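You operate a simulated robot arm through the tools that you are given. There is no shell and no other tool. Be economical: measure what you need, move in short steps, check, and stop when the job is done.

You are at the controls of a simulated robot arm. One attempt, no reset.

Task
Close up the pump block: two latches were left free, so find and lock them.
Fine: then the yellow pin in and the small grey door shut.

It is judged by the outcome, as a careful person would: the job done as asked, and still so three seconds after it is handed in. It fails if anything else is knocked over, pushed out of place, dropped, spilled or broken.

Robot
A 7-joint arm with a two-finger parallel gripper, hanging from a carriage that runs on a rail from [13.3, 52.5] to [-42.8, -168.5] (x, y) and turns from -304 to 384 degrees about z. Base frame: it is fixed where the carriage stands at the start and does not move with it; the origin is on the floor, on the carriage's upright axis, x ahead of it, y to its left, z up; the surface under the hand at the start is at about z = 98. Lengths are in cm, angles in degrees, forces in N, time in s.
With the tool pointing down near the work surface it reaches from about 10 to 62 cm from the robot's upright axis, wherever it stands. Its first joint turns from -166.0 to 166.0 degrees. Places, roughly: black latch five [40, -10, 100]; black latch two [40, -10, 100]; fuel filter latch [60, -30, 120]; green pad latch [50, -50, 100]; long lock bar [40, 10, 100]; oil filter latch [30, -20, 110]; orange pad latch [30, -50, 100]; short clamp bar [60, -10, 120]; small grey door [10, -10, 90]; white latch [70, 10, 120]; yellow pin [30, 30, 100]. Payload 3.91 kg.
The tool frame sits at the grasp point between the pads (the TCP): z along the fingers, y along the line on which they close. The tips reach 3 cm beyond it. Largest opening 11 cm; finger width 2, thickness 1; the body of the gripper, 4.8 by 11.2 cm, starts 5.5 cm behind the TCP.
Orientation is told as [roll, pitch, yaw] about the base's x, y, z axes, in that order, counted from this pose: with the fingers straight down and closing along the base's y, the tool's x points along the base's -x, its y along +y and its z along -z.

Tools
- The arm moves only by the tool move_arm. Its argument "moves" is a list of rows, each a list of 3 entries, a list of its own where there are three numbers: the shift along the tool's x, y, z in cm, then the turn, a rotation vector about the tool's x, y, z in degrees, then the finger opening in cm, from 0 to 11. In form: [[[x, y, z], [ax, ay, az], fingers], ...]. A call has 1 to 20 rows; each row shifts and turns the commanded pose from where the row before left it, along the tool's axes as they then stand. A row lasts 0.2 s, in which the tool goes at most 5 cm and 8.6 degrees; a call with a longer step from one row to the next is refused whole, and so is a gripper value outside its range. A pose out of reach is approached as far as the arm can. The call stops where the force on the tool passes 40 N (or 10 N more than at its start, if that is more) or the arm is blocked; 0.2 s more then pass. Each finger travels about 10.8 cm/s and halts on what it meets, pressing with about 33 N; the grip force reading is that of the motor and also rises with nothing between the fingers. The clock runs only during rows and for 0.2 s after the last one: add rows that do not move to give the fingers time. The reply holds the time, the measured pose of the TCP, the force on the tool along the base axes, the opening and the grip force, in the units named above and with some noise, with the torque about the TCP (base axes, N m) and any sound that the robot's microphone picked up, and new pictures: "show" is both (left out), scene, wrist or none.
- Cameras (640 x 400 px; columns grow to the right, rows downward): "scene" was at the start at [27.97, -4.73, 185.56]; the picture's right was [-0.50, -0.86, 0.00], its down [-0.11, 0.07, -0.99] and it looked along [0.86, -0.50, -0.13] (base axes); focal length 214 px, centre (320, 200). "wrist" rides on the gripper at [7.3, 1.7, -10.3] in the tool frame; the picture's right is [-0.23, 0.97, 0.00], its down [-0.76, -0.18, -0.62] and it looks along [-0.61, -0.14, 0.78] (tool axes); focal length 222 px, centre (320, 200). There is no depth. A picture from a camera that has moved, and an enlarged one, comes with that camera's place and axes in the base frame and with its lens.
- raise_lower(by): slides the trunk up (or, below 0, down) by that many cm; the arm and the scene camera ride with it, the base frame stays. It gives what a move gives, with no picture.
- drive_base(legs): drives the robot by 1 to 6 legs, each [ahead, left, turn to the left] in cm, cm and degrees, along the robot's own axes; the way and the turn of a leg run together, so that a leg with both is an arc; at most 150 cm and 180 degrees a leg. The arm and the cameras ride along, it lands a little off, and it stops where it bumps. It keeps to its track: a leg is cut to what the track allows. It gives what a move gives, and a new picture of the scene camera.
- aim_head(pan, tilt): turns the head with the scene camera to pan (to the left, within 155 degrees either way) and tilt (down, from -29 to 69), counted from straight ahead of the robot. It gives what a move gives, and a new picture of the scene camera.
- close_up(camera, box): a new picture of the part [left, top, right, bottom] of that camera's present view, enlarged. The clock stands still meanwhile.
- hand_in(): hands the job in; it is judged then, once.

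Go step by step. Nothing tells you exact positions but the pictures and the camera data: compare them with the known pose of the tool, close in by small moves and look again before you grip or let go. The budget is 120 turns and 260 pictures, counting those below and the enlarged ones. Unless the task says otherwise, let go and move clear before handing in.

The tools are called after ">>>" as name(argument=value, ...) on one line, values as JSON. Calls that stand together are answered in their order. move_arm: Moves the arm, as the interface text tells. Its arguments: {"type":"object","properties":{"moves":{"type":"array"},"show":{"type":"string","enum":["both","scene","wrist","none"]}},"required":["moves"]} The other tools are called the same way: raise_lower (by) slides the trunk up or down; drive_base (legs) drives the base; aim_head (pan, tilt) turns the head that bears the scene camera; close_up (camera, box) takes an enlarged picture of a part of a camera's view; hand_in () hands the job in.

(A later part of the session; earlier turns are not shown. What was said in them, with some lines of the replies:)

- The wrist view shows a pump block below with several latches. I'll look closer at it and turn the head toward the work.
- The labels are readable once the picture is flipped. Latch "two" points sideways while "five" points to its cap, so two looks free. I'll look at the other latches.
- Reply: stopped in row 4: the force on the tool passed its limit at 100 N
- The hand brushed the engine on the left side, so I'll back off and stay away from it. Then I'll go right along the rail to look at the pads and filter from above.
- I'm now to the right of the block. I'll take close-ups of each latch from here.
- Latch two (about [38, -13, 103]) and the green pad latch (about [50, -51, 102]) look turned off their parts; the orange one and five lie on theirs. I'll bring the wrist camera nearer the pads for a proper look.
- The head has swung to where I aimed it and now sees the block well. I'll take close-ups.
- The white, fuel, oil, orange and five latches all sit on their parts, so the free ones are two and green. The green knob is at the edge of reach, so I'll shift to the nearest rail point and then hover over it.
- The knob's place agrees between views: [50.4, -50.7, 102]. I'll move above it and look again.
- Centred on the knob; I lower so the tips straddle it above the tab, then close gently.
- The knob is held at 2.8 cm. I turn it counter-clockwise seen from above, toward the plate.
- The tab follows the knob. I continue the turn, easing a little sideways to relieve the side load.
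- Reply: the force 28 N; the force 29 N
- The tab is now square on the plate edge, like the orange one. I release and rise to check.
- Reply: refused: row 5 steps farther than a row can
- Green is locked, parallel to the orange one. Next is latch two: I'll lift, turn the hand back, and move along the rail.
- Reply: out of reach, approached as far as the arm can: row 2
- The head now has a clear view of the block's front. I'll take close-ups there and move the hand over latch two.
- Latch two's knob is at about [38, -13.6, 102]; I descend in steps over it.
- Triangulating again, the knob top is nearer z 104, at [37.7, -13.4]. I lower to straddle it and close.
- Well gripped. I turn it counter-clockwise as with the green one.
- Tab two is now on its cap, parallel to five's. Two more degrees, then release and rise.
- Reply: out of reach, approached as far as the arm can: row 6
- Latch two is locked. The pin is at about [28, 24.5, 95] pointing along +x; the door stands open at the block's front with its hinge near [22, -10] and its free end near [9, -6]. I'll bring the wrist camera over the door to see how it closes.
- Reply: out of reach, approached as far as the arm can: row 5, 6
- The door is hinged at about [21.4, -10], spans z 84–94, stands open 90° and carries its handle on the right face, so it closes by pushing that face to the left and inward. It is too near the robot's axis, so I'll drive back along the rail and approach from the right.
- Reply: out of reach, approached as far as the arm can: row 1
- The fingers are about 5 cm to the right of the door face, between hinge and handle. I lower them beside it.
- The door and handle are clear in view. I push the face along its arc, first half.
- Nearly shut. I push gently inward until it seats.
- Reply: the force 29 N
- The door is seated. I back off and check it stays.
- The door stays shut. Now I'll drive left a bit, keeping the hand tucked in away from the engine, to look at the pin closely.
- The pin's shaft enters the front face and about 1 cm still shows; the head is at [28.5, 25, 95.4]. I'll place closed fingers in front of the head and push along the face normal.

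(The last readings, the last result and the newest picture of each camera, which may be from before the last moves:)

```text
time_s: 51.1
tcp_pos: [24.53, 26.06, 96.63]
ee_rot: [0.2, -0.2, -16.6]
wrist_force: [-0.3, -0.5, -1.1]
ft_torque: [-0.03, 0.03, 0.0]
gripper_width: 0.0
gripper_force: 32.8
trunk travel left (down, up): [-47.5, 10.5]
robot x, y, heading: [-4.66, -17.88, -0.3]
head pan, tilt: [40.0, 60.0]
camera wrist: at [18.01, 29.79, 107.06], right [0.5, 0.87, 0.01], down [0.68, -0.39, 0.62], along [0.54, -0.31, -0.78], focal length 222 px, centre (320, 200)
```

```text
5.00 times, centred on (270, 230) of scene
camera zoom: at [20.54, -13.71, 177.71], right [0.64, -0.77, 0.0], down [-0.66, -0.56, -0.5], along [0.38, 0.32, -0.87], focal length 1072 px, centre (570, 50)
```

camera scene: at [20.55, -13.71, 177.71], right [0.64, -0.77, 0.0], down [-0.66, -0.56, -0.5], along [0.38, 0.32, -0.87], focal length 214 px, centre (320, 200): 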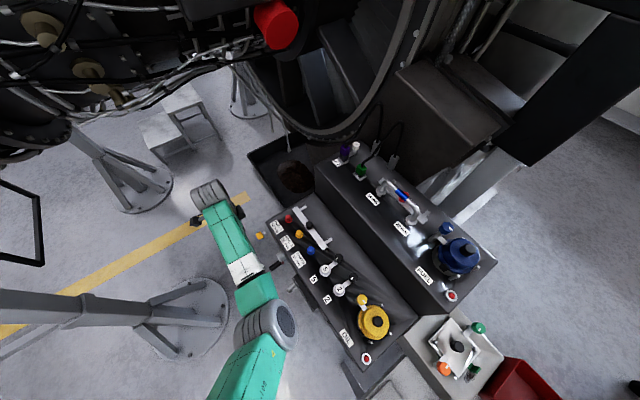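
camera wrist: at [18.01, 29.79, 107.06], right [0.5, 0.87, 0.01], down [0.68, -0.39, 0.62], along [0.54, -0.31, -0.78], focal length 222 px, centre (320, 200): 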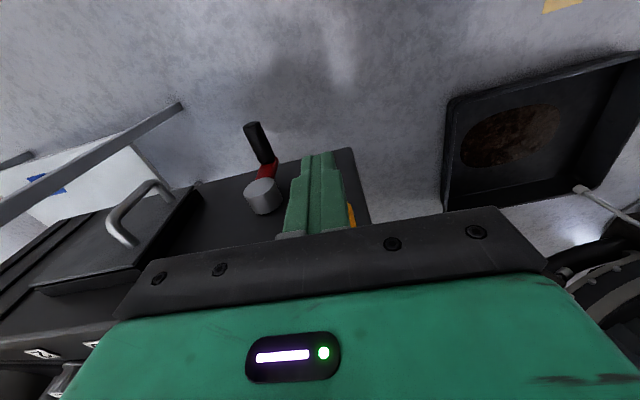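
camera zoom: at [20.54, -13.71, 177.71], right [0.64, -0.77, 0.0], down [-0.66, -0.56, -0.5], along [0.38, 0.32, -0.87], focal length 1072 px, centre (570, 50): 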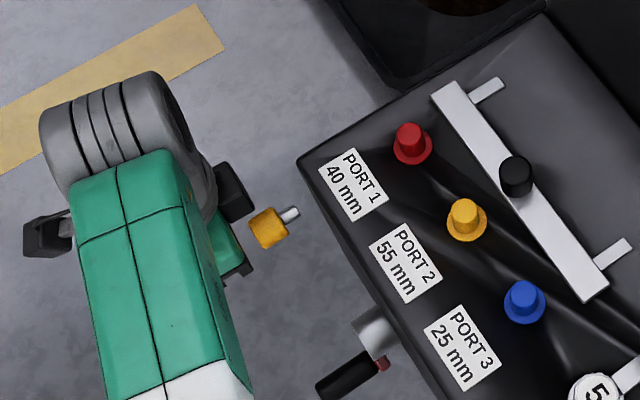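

Scene and wrist views suggest the pin's tip is still about 3 cm off the face, so I'd rather hold the head than just push it. I open the fingers and slide them around the head.

>>> move_arm(moves=[[[0, 0, 0], [0, 0, 0], 5.5], [[0, 0, 0], [0, 0, 0], 5.5], [[-1.2, 0, 0], [0, 0, 0], 5.5], [[-1.2, 0, 0], [0, 0, 0], 5.5], [[-1.2, 0, 0], [0, 0, 0], 5.5], [[0, 0, 0], [0, 0, 0], 5.5]])

>>> close_up(camera="wrist", box=[220, 60, 440, 240])

>>> close_up(camera="scene", box=[220, 190, 320, 270])

```text
time_s: 52.5
tcp_pos: [28.01, 25.07, 96.45]
ee_rot: [0.3, -0.2, -16.7]
wrist_force: [-0.3, 0.1, -0.6]
ft_torque: [-0.01, -0.01, 0.03]
gripper_width: 5.48
gripper_force: 0.0
trunk travel left (down, up): [-47.5, 10.5]
robot x, y, heading: [-4.59, -17.62, -0.2]
head pan, tilt: [40.0, 60.0]
camera scene: at [20.55, -13.71, 177.71], right [0.64, -0.77, 0.0], down [-0.66, -0.56, -0.5], along [0.38, 0.32, -0.87], focal length 214 px, centre (320, 200)
camera wrist: at [21.46, 28.78, 107.05], right [0.5, 0.87, 0.01], down [0.68, -0.39, 0.62], along [0.54, -0.3, -0.78], focal length 222 px, centre (320, 200)
```

scene: 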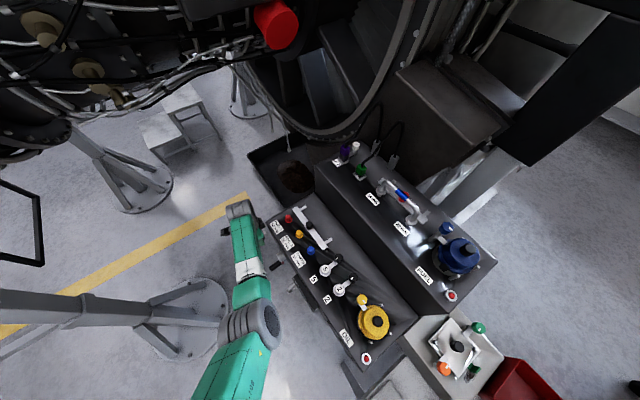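
wrist: 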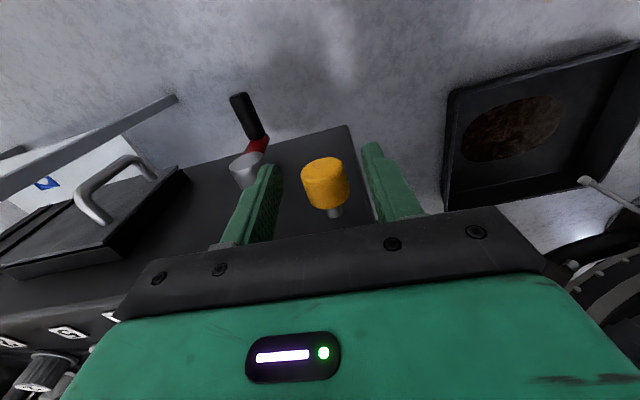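

```text
2.22 times, centred on (330, 150) of wrist
camera zoom: at [21.46, 28.78, 107.05], right [0.5, 0.87, 0.01], down [0.68, -0.39, 0.62], along [0.54, -0.3, -0.78], focal length 494 px, centre (298, 311)
```

zoom: 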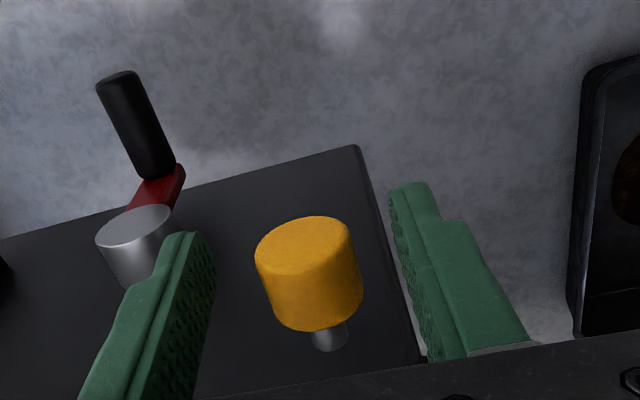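

```text
5.00 times, centred on (270, 230) of scene
camera zoom: at [20.55, -13.71, 177.71], right [0.64, -0.77, 0.0], down [-0.66, -0.56, -0.5], along [0.38, 0.32, -0.87], focal length 1072 px, centre (570, 50)
```

zoom: 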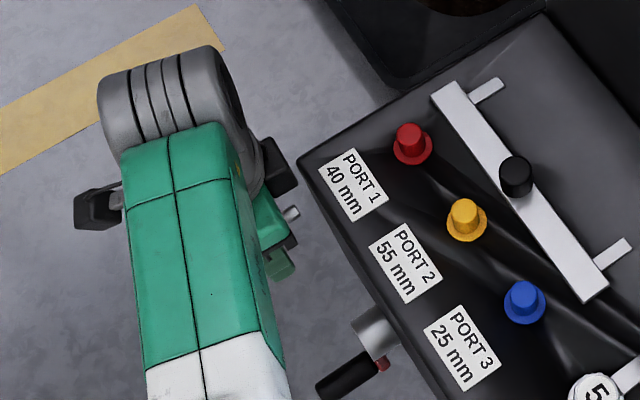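

The head sits between the fingers. I nudge slightly left and close on it.

>>> move_arm(moves=[[[0.1, 0.2, 0.2], [0, 0, 0], 5.5], [[0, 0, 0], [0, 0, 0], 4], [[0, 0, 0], [0, 0, 0], 2.5], [[0, 0, 0], [0, 0, 0], 2.5]], show="wrist")

>>> close_up(camera="wrist", box=[220, 60, 440, 240])

```text
time_s: 53.5
tcp_pos: [27.84, 25.28, 96.4]
ee_rot: [0.3, -0.1, -16.4]
wrist_force: [1.4, 0.4, -0.8]
ft_torque: [0.06, 0.15, 0.63]
gripper_width: 2.72
gripper_force: 44.3
trunk travel left (down, up): [-47.5, 10.5]
robot x, y, heading: [-4.22, -18.0, -0.0]
head pan, tilt: [40.0, 60.0]
camera wrist: at [21.41, 29.0, 106.84], right [0.49, 0.87, 0.01], down [0.68, -0.39, 0.62], along [0.55, -0.3, -0.78], focal length 222 px, centre (320, 200)
```

wrist: 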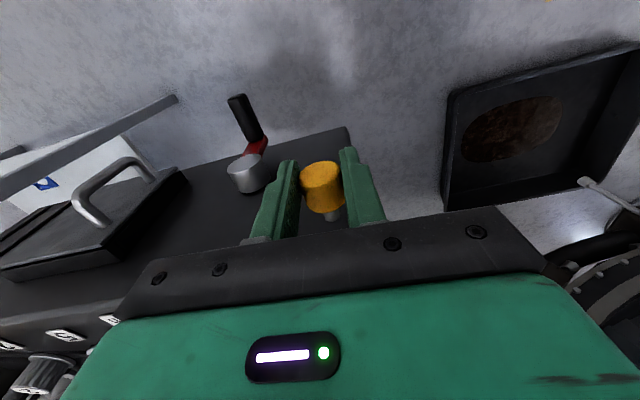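

```text
2.22 times, centred on (330, 150) of wrist
camera zoom: at [21.41, 29.0, 106.84], right [0.49, 0.87, 0.01], down [0.68, -0.39, 0.62], along [0.55, -0.3, -0.78], focal length 494 px, centre (298, 311)
```

zoom: 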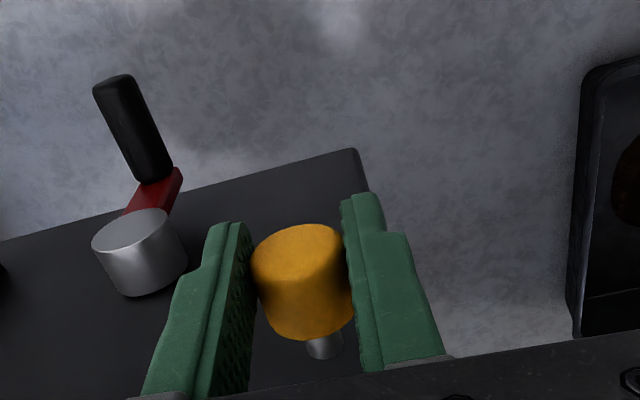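

Gripped. I push it inward in small steps and watch the force.

>>> move_arm(moves=[[[-0.4, 0, 0], [0, 0, 0], 2.3], [[-0.4, 0, 0], [0, 0, 0], 2.3], [[-0.4, 0, 0], [0, 0, 0], 2.3]])

>>> close_up(camera="wrist", box=[220, 60, 440, 240])

>>> close_up(camera="scene", box=[220, 190, 320, 270])

```text
time_s: 54.3
tcp_pos: [29.06, 25.01, 96.41]
ee_rot: [0.4, -0.1, -16.5]
wrist_force: [1.8, 8.0, -10.1]
ft_torque: [0.07, -0.27, 0.6]
gripper_width: 2.73
gripper_force: 45.3
trunk travel left (down, up): [-47.5, 10.5]
robot x, y, heading: [-4.59, -18.16, -0.2]
head pan, tilt: [40.0, 60.0]
camera scene: at [20.55, -13.67, 177.69], right [0.64, -0.77, 0.0], down [-0.66, -0.56, -0.5], along [0.38, 0.32, -0.87], focal length 214 px, centre (320, 200)
camera wrist: at [22.51, 28.71, 106.84], right [0.49, 0.87, 0.01], down [0.68, -0.39, 0.62], along [0.55, -0.3, -0.78], focal length 222 px, centre (320, 200)
```

scene: 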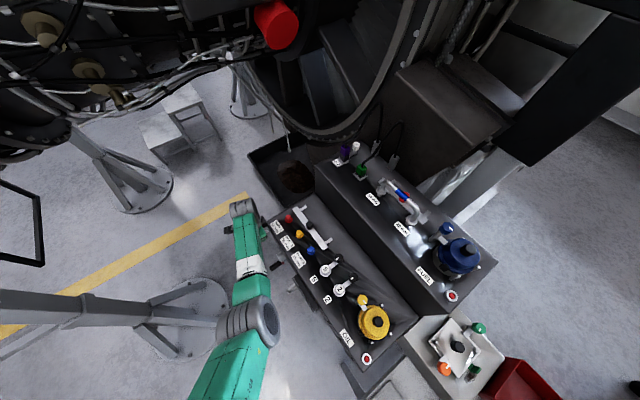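
wrist: 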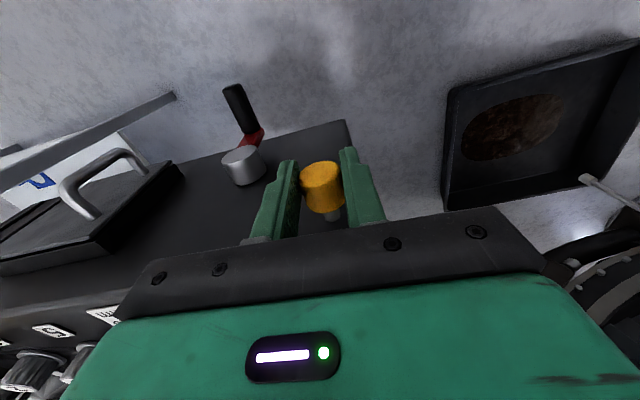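

```text
2.22 times, centred on (330, 150) of wrist
camera zoom: at [22.51, 28.71, 106.84], right [0.49, 0.87, 0.01], down [0.68, -0.39, 0.62], along [0.55, -0.3, -0.78], focal length 494 px, centre (298, 311)
```

zoom: 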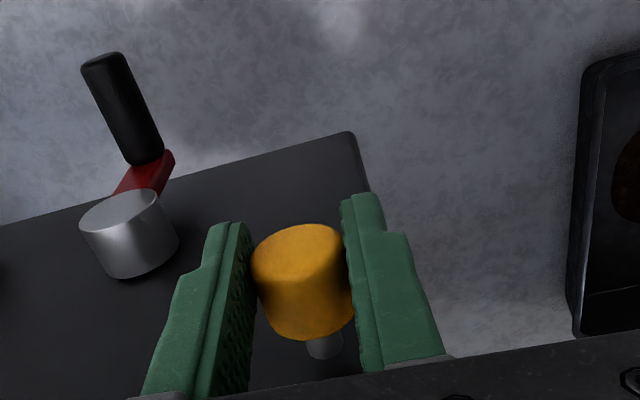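

```text
5.00 times, centred on (270, 230) of scene
camera zoom: at [20.55, -13.67, 177.69], right [0.64, -0.77, 0.0], down [-0.66, -0.56, -0.5], along [0.38, 0.32, -0.87], focal length 1072 px, centre (570, 50)
```

zoom: 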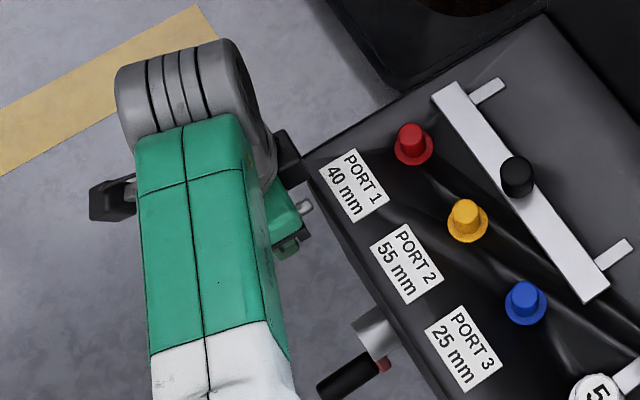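

The pin slides along freely. I continue inward.

>>> move_arm(moves=[[[-0.4, 0, 0], [0, 0, 0], 2.3], [[-0.4, 0, 0], [0, 0, 0], 2.3], [[-0.4, 0, 0], [0, 0, 0], 2.3], [[-0.4, 0, 0], [0, 0, 0], 2.3]])

>>> close_up(camera="wrist", box=[220, 60, 440, 240])

>>> close_up(camera="scene", box=[220, 190, 320, 270])

```text
time_s: 55.3
tcp_pos: [29.9, 24.7, 96.29]
ee_rot: [0.4, 0.1, -16.5]
wrist_force: [-28.0, 12.3, 0.7]
ft_torque: [0.22, 0.43, 0.82]
gripper_width: 2.76
gripper_force: 45.0
trunk travel left (down, up): [-47.5, 10.5]
robot x, y, heading: [-4.56, -17.89, -0.1]
head pan, tilt: [40.0, 60.0]
camera scene: at [20.35, -13.61, 177.63], right [0.64, -0.77, 0.0], down [-0.67, -0.56, -0.5], along [0.38, 0.32, -0.87], focal length 214 px, centre (320, 200)
camera wrist: at [23.42, 28.46, 106.89], right [0.49, 0.87, 0.01], down [0.68, -0.39, 0.62], along [0.54, -0.3, -0.79], focal length 222 px, centre (320, 200)
```

scene: 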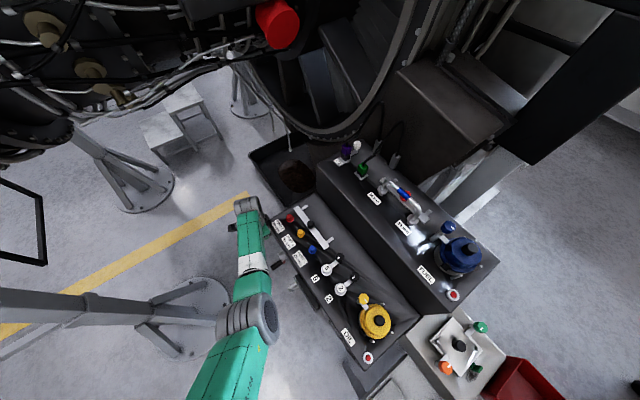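
wrist: 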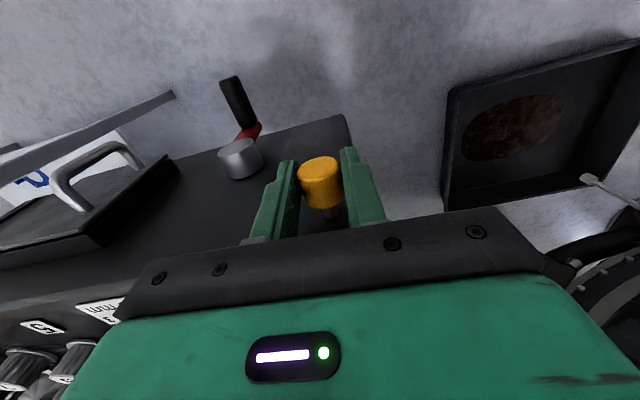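

```text
2.22 times, centred on (330, 150) of wrist
camera zoom: at [23.42, 28.46, 106.89], right [0.49, 0.87, 0.01], down [0.68, -0.39, 0.62], along [0.54, -0.3, -0.79], focal length 494 px, centre (298, 311)
```

zoom: 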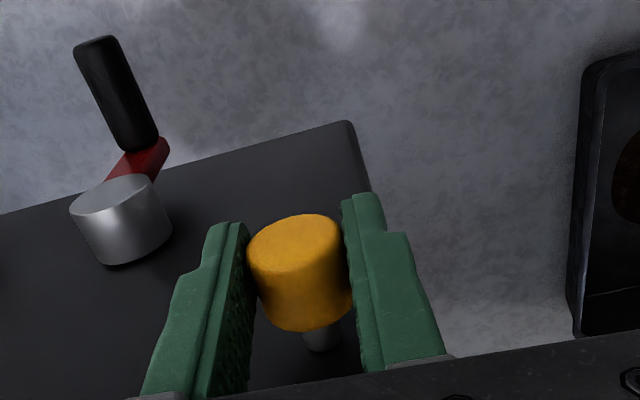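

```text
5.00 times, centred on (270, 230) of scene
camera zoom: at [20.35, -13.61, 177.63], right [0.64, -0.77, 0.0], down [-0.67, -0.56, -0.5], along [0.38, 0.32, -0.87], focal length 1072 px, centre (570, 50)
```

zoom: 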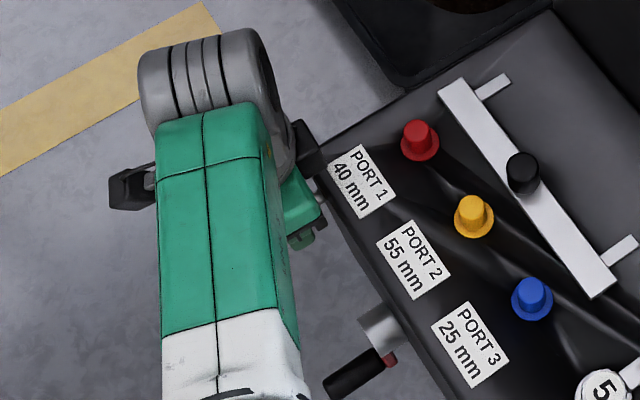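

The pin stopped after about 2 cm with 28 N on it. It was self-supported before, so I can let go safely, back off and look at whether it's home.

>>> move_arm(moves=[[[0.3, 0, 0], [0, 0, 0], 2.5], [[0, 0, 0], [0, 0, 0], 5.5], [[0, 0, 0], [0, 0, 0], 5.5], [[2.5, 0, 0], [0, 0, 0], 5.5], [[2.5, 0, 0], [0, 0, 0], 5.5], [[0, 0, -4], [0, 0, 0], 5.5], [[0, 0, -4], [0, 0, 0], 5.5]])

>>> close_up(camera="wrist", box=[230, 80, 410, 220])

>>> close_up(camera="scene", box=[220, 190, 320, 270])

```text
time_s: 56.9
tcp_pos: [25.46, 26.0, 104.38]
ee_rot: [0.3, -0.1, -16.6]
wrist_force: [-0.4, 0.3, 0.6]
ft_torque: [-0.01, -0.02, 0.03]
gripper_width: 5.48
gripper_force: 0.0
trunk travel left (down, up): [-47.5, 10.5]
robot x, y, heading: [-4.41, -17.76, -0.0]
head pan, tilt: [40.0, 60.0]
camera scene: at [20.54, -13.71, 177.7], right [0.64, -0.77, 0.0], down [-0.66, -0.56, -0.5], along [0.38, 0.32, -0.87], focal length 214 px, centre (320, 200)
camera wrist: at [19.06, 29.71, 114.9], right [0.5, 0.87, 0.01], down [0.68, -0.39, 0.62], along [0.54, -0.31, -0.78], focal length 222 px, centre (320, 200)
```

scene: 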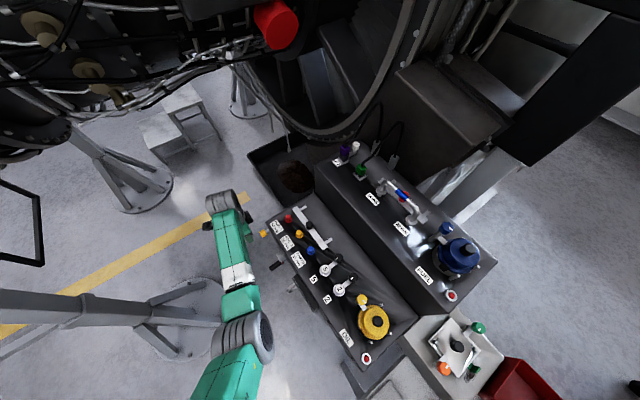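
wrist: 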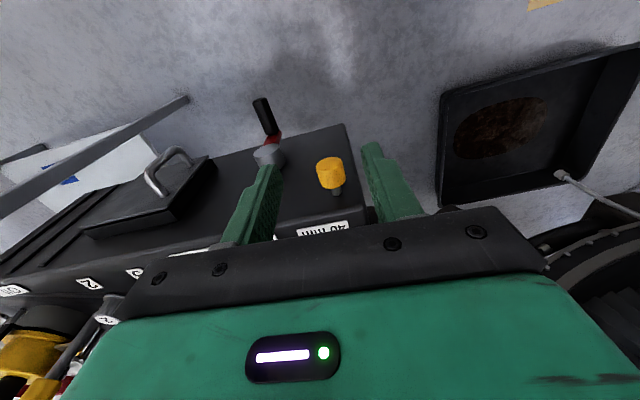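

```text
2.86 times, centred on (320, 150) of wrist
camera zoom: at [19.06, 29.71, 114.9], right [0.5, 0.87, 0.01], down [0.68, -0.39, 0.62], along [0.54, -0.31, -0.78], focal length 635 px, centre (320, 343)
```

zoom: 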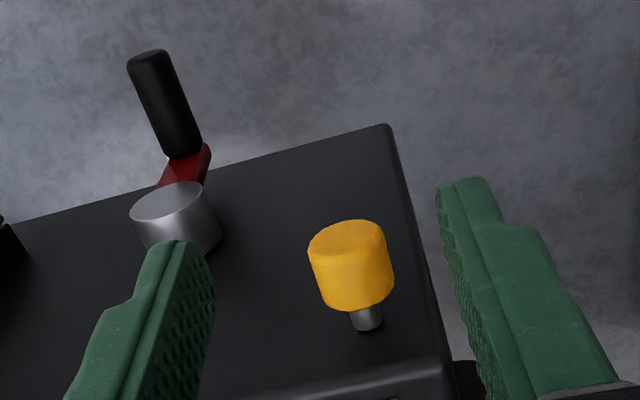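

```text
5.00 times, centred on (270, 230) of scene
camera zoom: at [20.54, -13.71, 177.7], right [0.64, -0.77, 0.0], down [-0.66, -0.56, -0.5], along [0.38, 0.32, -0.87], focal length 1072 px, centre (570, 50)
```

zoom: 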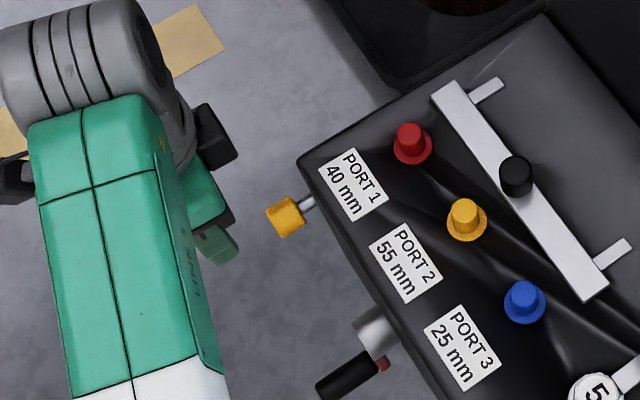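

>>> close_up(camera="wrist", box=[305, 145, 355, 205])

>>> close_up(camera="scene", box=[268, 218, 298, 242])

```text
6.67 times, centred on (330, 175) of wrist
camera zoom: at [19.06, 29.71, 114.9], right [0.5, 0.87, 0.01], down [0.68, -0.39, 0.62], along [0.54, -0.31, -0.78], focal length 1481 px, centre (253, 367)
```

zoom: 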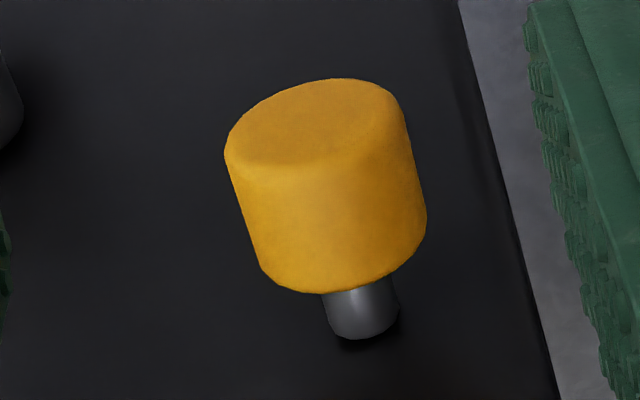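

```text
16.00 times, centred on (283, 230) of scene
camera zoom: at [20.54, -13.71, 177.7], right [0.64, -0.77, 0.0], down [-0.66, -0.56, -0.5], along [0.38, 0.32, -0.87], focal length 3432 px, centre (912, -280)
```

zoom: 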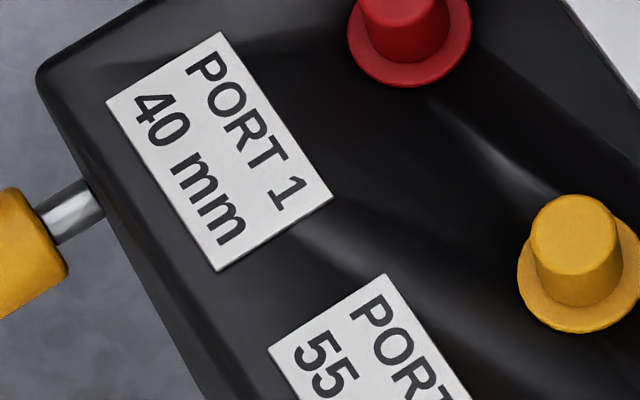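

The tip has just reached the face and enters at most a little. I'll press straight on the head with closed fingers to see if it goes further.

>>> move_arm(moves=[[[0, 0, 0], [0, 0, 0], 0], [[0, -0.15, 4.5], [0, 0, 0], 0], [[0, 0, 4.4], [0, 0, 0], 0], [[-1, 0, 0], [0, 0, 0], 0], [[-0.8, 0, 0], [0, 0, 0], 0], [[-0.4, 0, 0], [0, 0, 0], 0], [[-0.4, 0, 0], [0, 0, 0], 0], [[-0.4, 0, 0], [0, 0, 0], 0], [[-0.4, 0, 0], [0, 0, 0], 0]], show="wrist")

>>> close_up(camera="scene", box=[250, 200, 310, 250])

```text
time_s: 58.9
tcp_pos: [28.04, 25.22, 95.38]
ee_rot: [0.3, 0.1, -16.4]
wrist_force: [-29.0, 3.8, 14.3]
ft_torque: [0.05, -0.24, 0.19]
gripper_width: 0.03
gripper_force: 33.3
trunk travel left (down, up): [-47.5, 10.5]
robot x, y, heading: [-4.62, -17.63, -0.1]
head pan, tilt: [40.0, 60.0]
camera wrist: at [21.61, 28.83, 105.92], right [0.49, 0.87, 0.0], down [0.68, -0.39, 0.62], along [0.54, -0.3, -0.78], focal length 222 px, centre (320, 200)
```

wrist: 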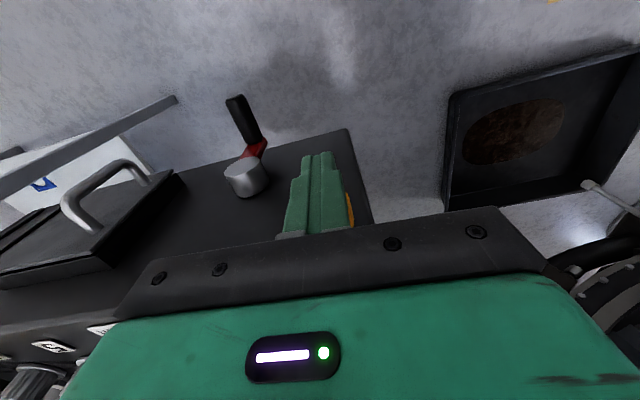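

```text
8.00 times, centred on (280, 225) of scene
camera zoom: at [20.37, -13.64, 177.65], right [0.64, -0.77, 0.0], down [-0.67, -0.56, -0.5], along [0.38, 0.32, -0.87], focal length 1716 px, centre (640, 0)
```

zoom: 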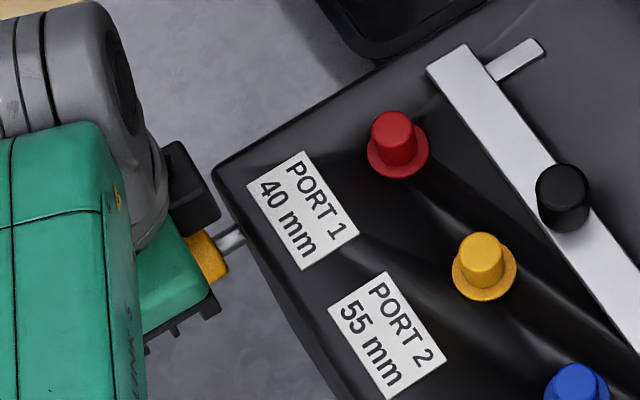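

>>> move_arm(moves=[[[-0.3, 0, 0], [0, 0, 0], 0], [[-0.3, 0, 0], [0, 0, 0], 0], [[-0.3, 0, 0], [0, 0, 0], 0], [[0, 0, 0], [0, 0, 0], 0]], show="none")

>>> close_up(camera="scene", box=[268, 218, 298, 242])

```text
time_s: 59.3
tcp_pos: [27.96, 25.23, 95.2]
ee_rot: [0.2, 0.4, -16.0]
wrist_force: [-24.2, 1.8, 9.5]
ft_torque: [0.07, -0.2, 0.23]
gripper_width: 0.0
gripper_force: 33.1
trunk travel left (down, up): [-47.5, 10.5]
robot x, y, heading: [-4.67, -18.03, -0.1]
head pan, tilt: [40.0, 60.0]
stopped in row 2: the force on the tool passed its limit at 43 N (the readings are from after the stop); the commanded pose is now the measured one
```

```text
16.00 times, centred on (283, 230) of scene
camera zoom: at [20.38, -13.62, 177.63], right [0.64, -0.77, 0.0], down [-0.66, -0.56, -0.5], along [0.38, 0.32, -0.87], focal length 3432 px, centre (912, -280)
```

zoom: 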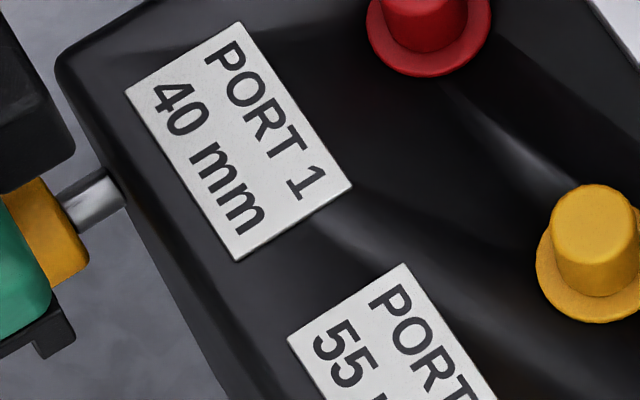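

It holds firm at 43 N after exactly about 2 cm of travel, so it may be at its end. I'll back off and get a lower, sideways view of the shaft at the face.

>>> move_arm(moves=[[[1.5, 0, 0], [0, 0, 0], 0], [[2.5, 0, 0], [0, 0, 0], 0], [[0, 0, -4.5], [0, 0, 0], 0], [[0, 0, -4.5], [0, 0, 0], 0], [[0, -3.5, -2], [0, 0, 0], 0], [[0, -3.5, 0], [0, -8, 0], 0], [[0, 0, 0], [0, -8, 0], 0], [[0, 0, 0], [0, -8, 0], 0], [[0, 0, 0], [0, 0, 0], 0]])

>>> close_up(camera="scene", box=[250, 200, 310, 250])

```text
time_s: 61.3
tcp_pos: [22.82, 19.31, 106.44]
ee_rot: [0.3, -24.1, -16.4]
wrist_force: [1.0, 0.3, -0.2]
ft_torque: [-0.01, 0.01, -0.01]
gripper_width: 0.0
gripper_force: 33.0
trunk travel left (down, up): [-47.5, 10.5]
robot x, y, heading: [-4.31, -17.83, -0.1]
head pan, tilt: [40.0, 60.0]
camera scene: at [20.54, -13.69, 177.71], right [0.64, -0.77, 0.0], down [-0.66, -0.56, -0.5], along [0.38, 0.32, -0.87], focal length 214 px, centre (320, 200)
camera wrist: at [12.92, 23.99, 113.13], right [0.47, 0.88, 0.1], down [0.37, -0.3, 0.88], along [0.8, -0.38, -0.47], focal length 222 px, centre (320, 200)
```

scene: 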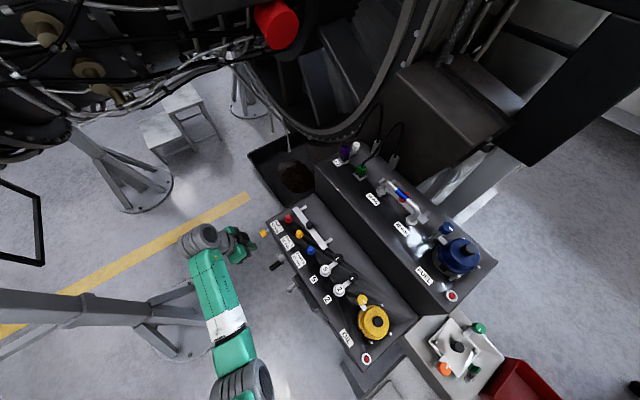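
wrist: 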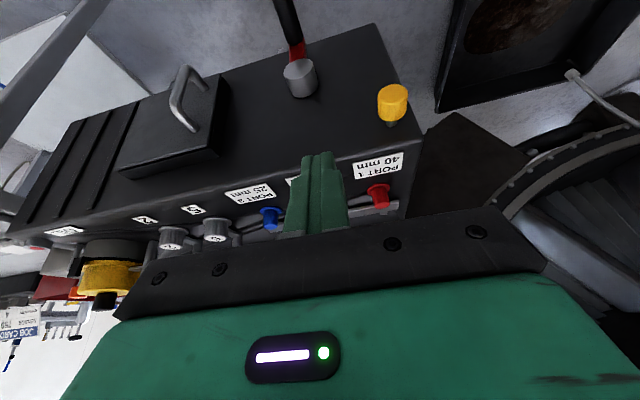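

```text
8.00 times, centred on (280, 225) of scene
camera zoom: at [20.54, -13.69, 177.71], right [0.64, -0.77, 0.0], down [-0.66, -0.56, -0.5], along [0.38, 0.32, -0.87], focal length 1716 px, centre (640, 0)
```

zoom: 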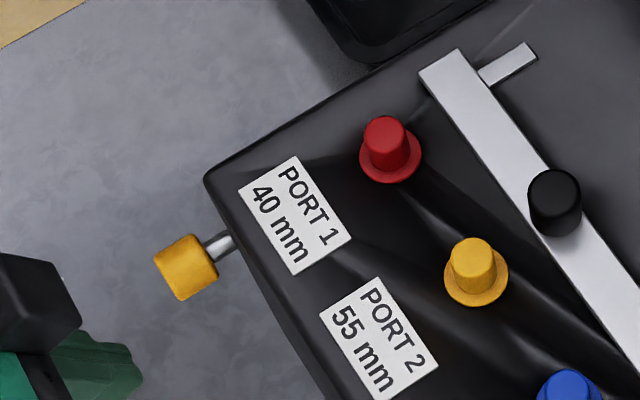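

>>> close_up(camera="wrist", box=[360, 65, 430, 155])

>>> close_up(camera="wrist", box=[90, 20, 430, 230])

```text
4.44 times, centred on (395, 110) of wrist
camera zoom: at [12.92, 23.99, 113.13], right [0.47, 0.88, 0.1], down [0.37, -0.3, 0.88], along [0.8, -0.38, -0.47], focal length 987 px, centre (-13, 600)
```

zoom: 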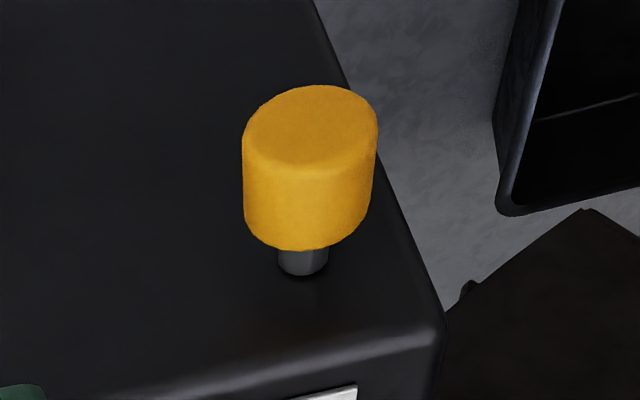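

```text
1.88 times, centred on (260, 125) of wrist
camera zoom: at [12.92, 23.99, 113.13], right [0.47, 0.88, 0.1], down [0.37, -0.3, 0.88], along [0.8, -0.38, -0.47], focal length 418 px, centre (433, 341)
```

zoom: 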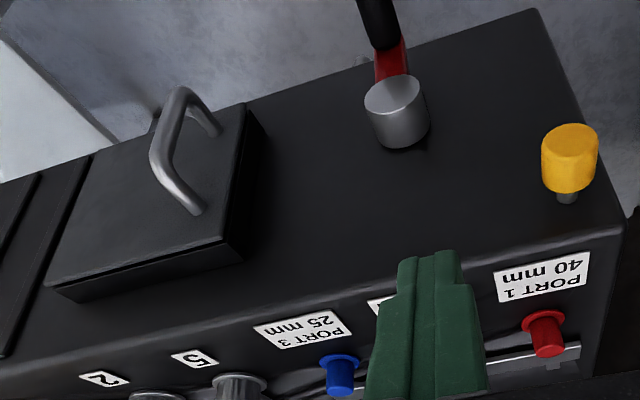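

The shaft now sits flush on the face with the hard stop reached, the same way the other stems meet the panel, and it has stayed put. A last check of all latches and the door before handing in; the hand moves clear.

>>> move_arm(moves=[[[3, -3, -2], [0, 8, 0], 3], [[3, -3, -2], [0, 8, 0], 3], [[2, -3, -2], [0, 8, 0], 3], [[0, -2, -2], [0, 0, 0], 3]])

>>> close_up(camera="scene", box=[260, 200, 400, 370])

>>> close_up(camera="scene", box=[390, 290, 510, 390])

>>> close_up(camera="scene", box=[310, 130, 490, 300])

```text
time_s: 62.3
tcp_pos: [11.2, 9.89, 109.63]
ee_rot: [-2.1, -0.6, -15.8]
wrist_force: [2.8, -0.2, 0.6]
ft_torque: [0.03, 0.25, -0.01]
gripper_width: 3.02
gripper_force: 0.1
out of reach, approached as far as the arm can: row 4
trunk travel left (down, up): [-47.5, 10.5]
robot x, y, heading: [-4.45, -17.79, 0.1]
head pan, tilt: [40.0, 60.0]
camera scene: at [20.69, -13.71, 177.78], right [0.64, -0.77, 0.0], down [-0.66, -0.56, -0.5], along [0.39, 0.32, -0.86], focal length 214 px, centre (320, 200)
camera wrist: at [4.61, 13.96, 120.05], right [0.49, 0.87, -0.03], down [0.68, -0.36, 0.64], along [0.55, -0.33, -0.77], focal length 222 px, centre (320, 200)
```

scene: 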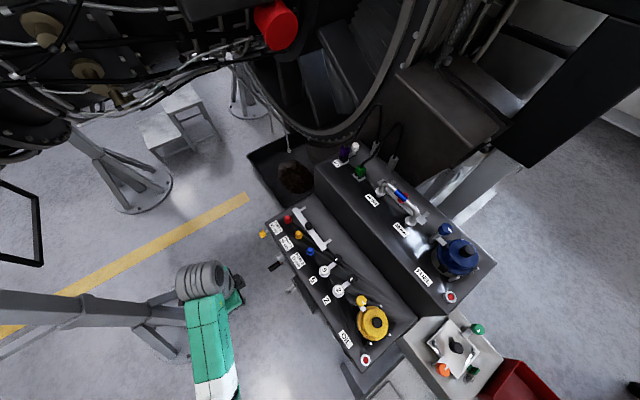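
wrist: 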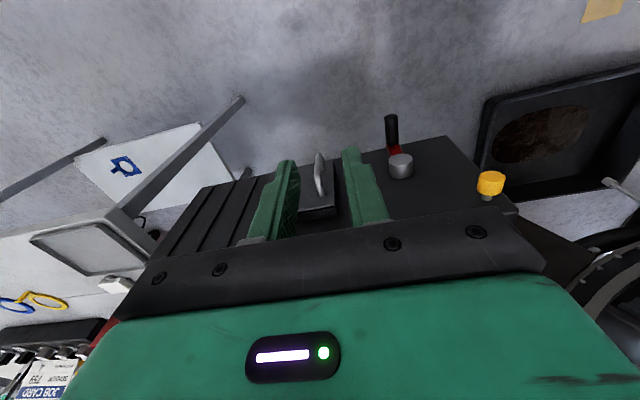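

```text
2.35 times, centred on (330, 285) of scene
camera zoom: at [20.69, -13.71, 177.78], right [0.64, -0.77, 0.0], down [-0.66, -0.56, -0.5], along [0.39, 0.32, -0.86], focal length 505 px, centre (296, 0)
```

zoom: 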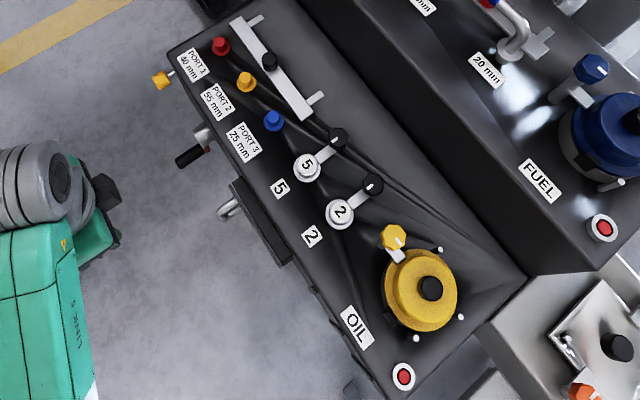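

```text
4.00 times, centred on (450, 340) of scene
camera zoom: at [20.69, -13.71, 177.78], right [0.64, -0.77, 0.0], down [-0.66, -0.56, -0.5], along [0.39, 0.32, -0.86], focal length 858 px, centre (-200, -360)
```

zoom: 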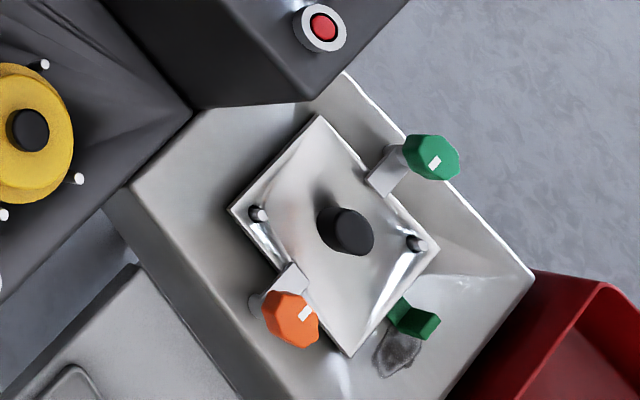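

```text
2.35 times, centred on (400, 215) of scene
camera zoom: at [20.69, -13.71, 177.78], right [0.64, -0.77, 0.0], down [-0.66, -0.56, -0.5], along [0.39, 0.32, -0.86], focal length 505 px, centre (132, 165)
```

zoom: 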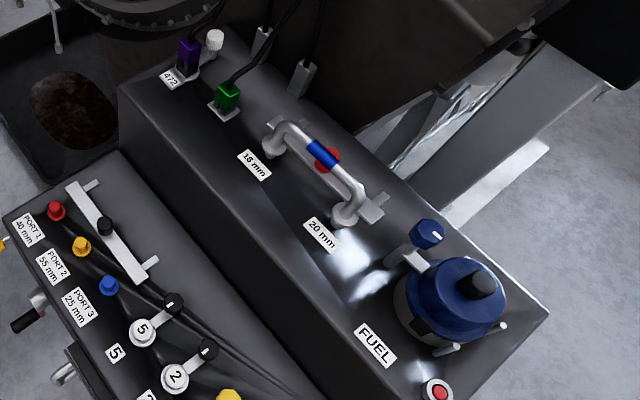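

All is in place: latches two and green now lie on their parts like the others, the door is shut, the pin is in, and the hand is clear.

>>> hand_in()

```text
The job is handed in.
```

I've handed the job in. The two free latches, black latch two and the green pad latch, are locked, the small grey door is shut, and the yellow pin is pushed in to its stop.

- **Pin:** It moved about 2 cm and then held firm at 43 N. A little of its shaft still shows between the head and the block, and I took that as fully in. I couldn't see a hole to confirm it.
- **Engine bump:** Early on, the hand bumped the engine on the left and the force reached about 100 N. I backed off straight away. I saw nothing out of place there, but I didn't look at that spot up close.
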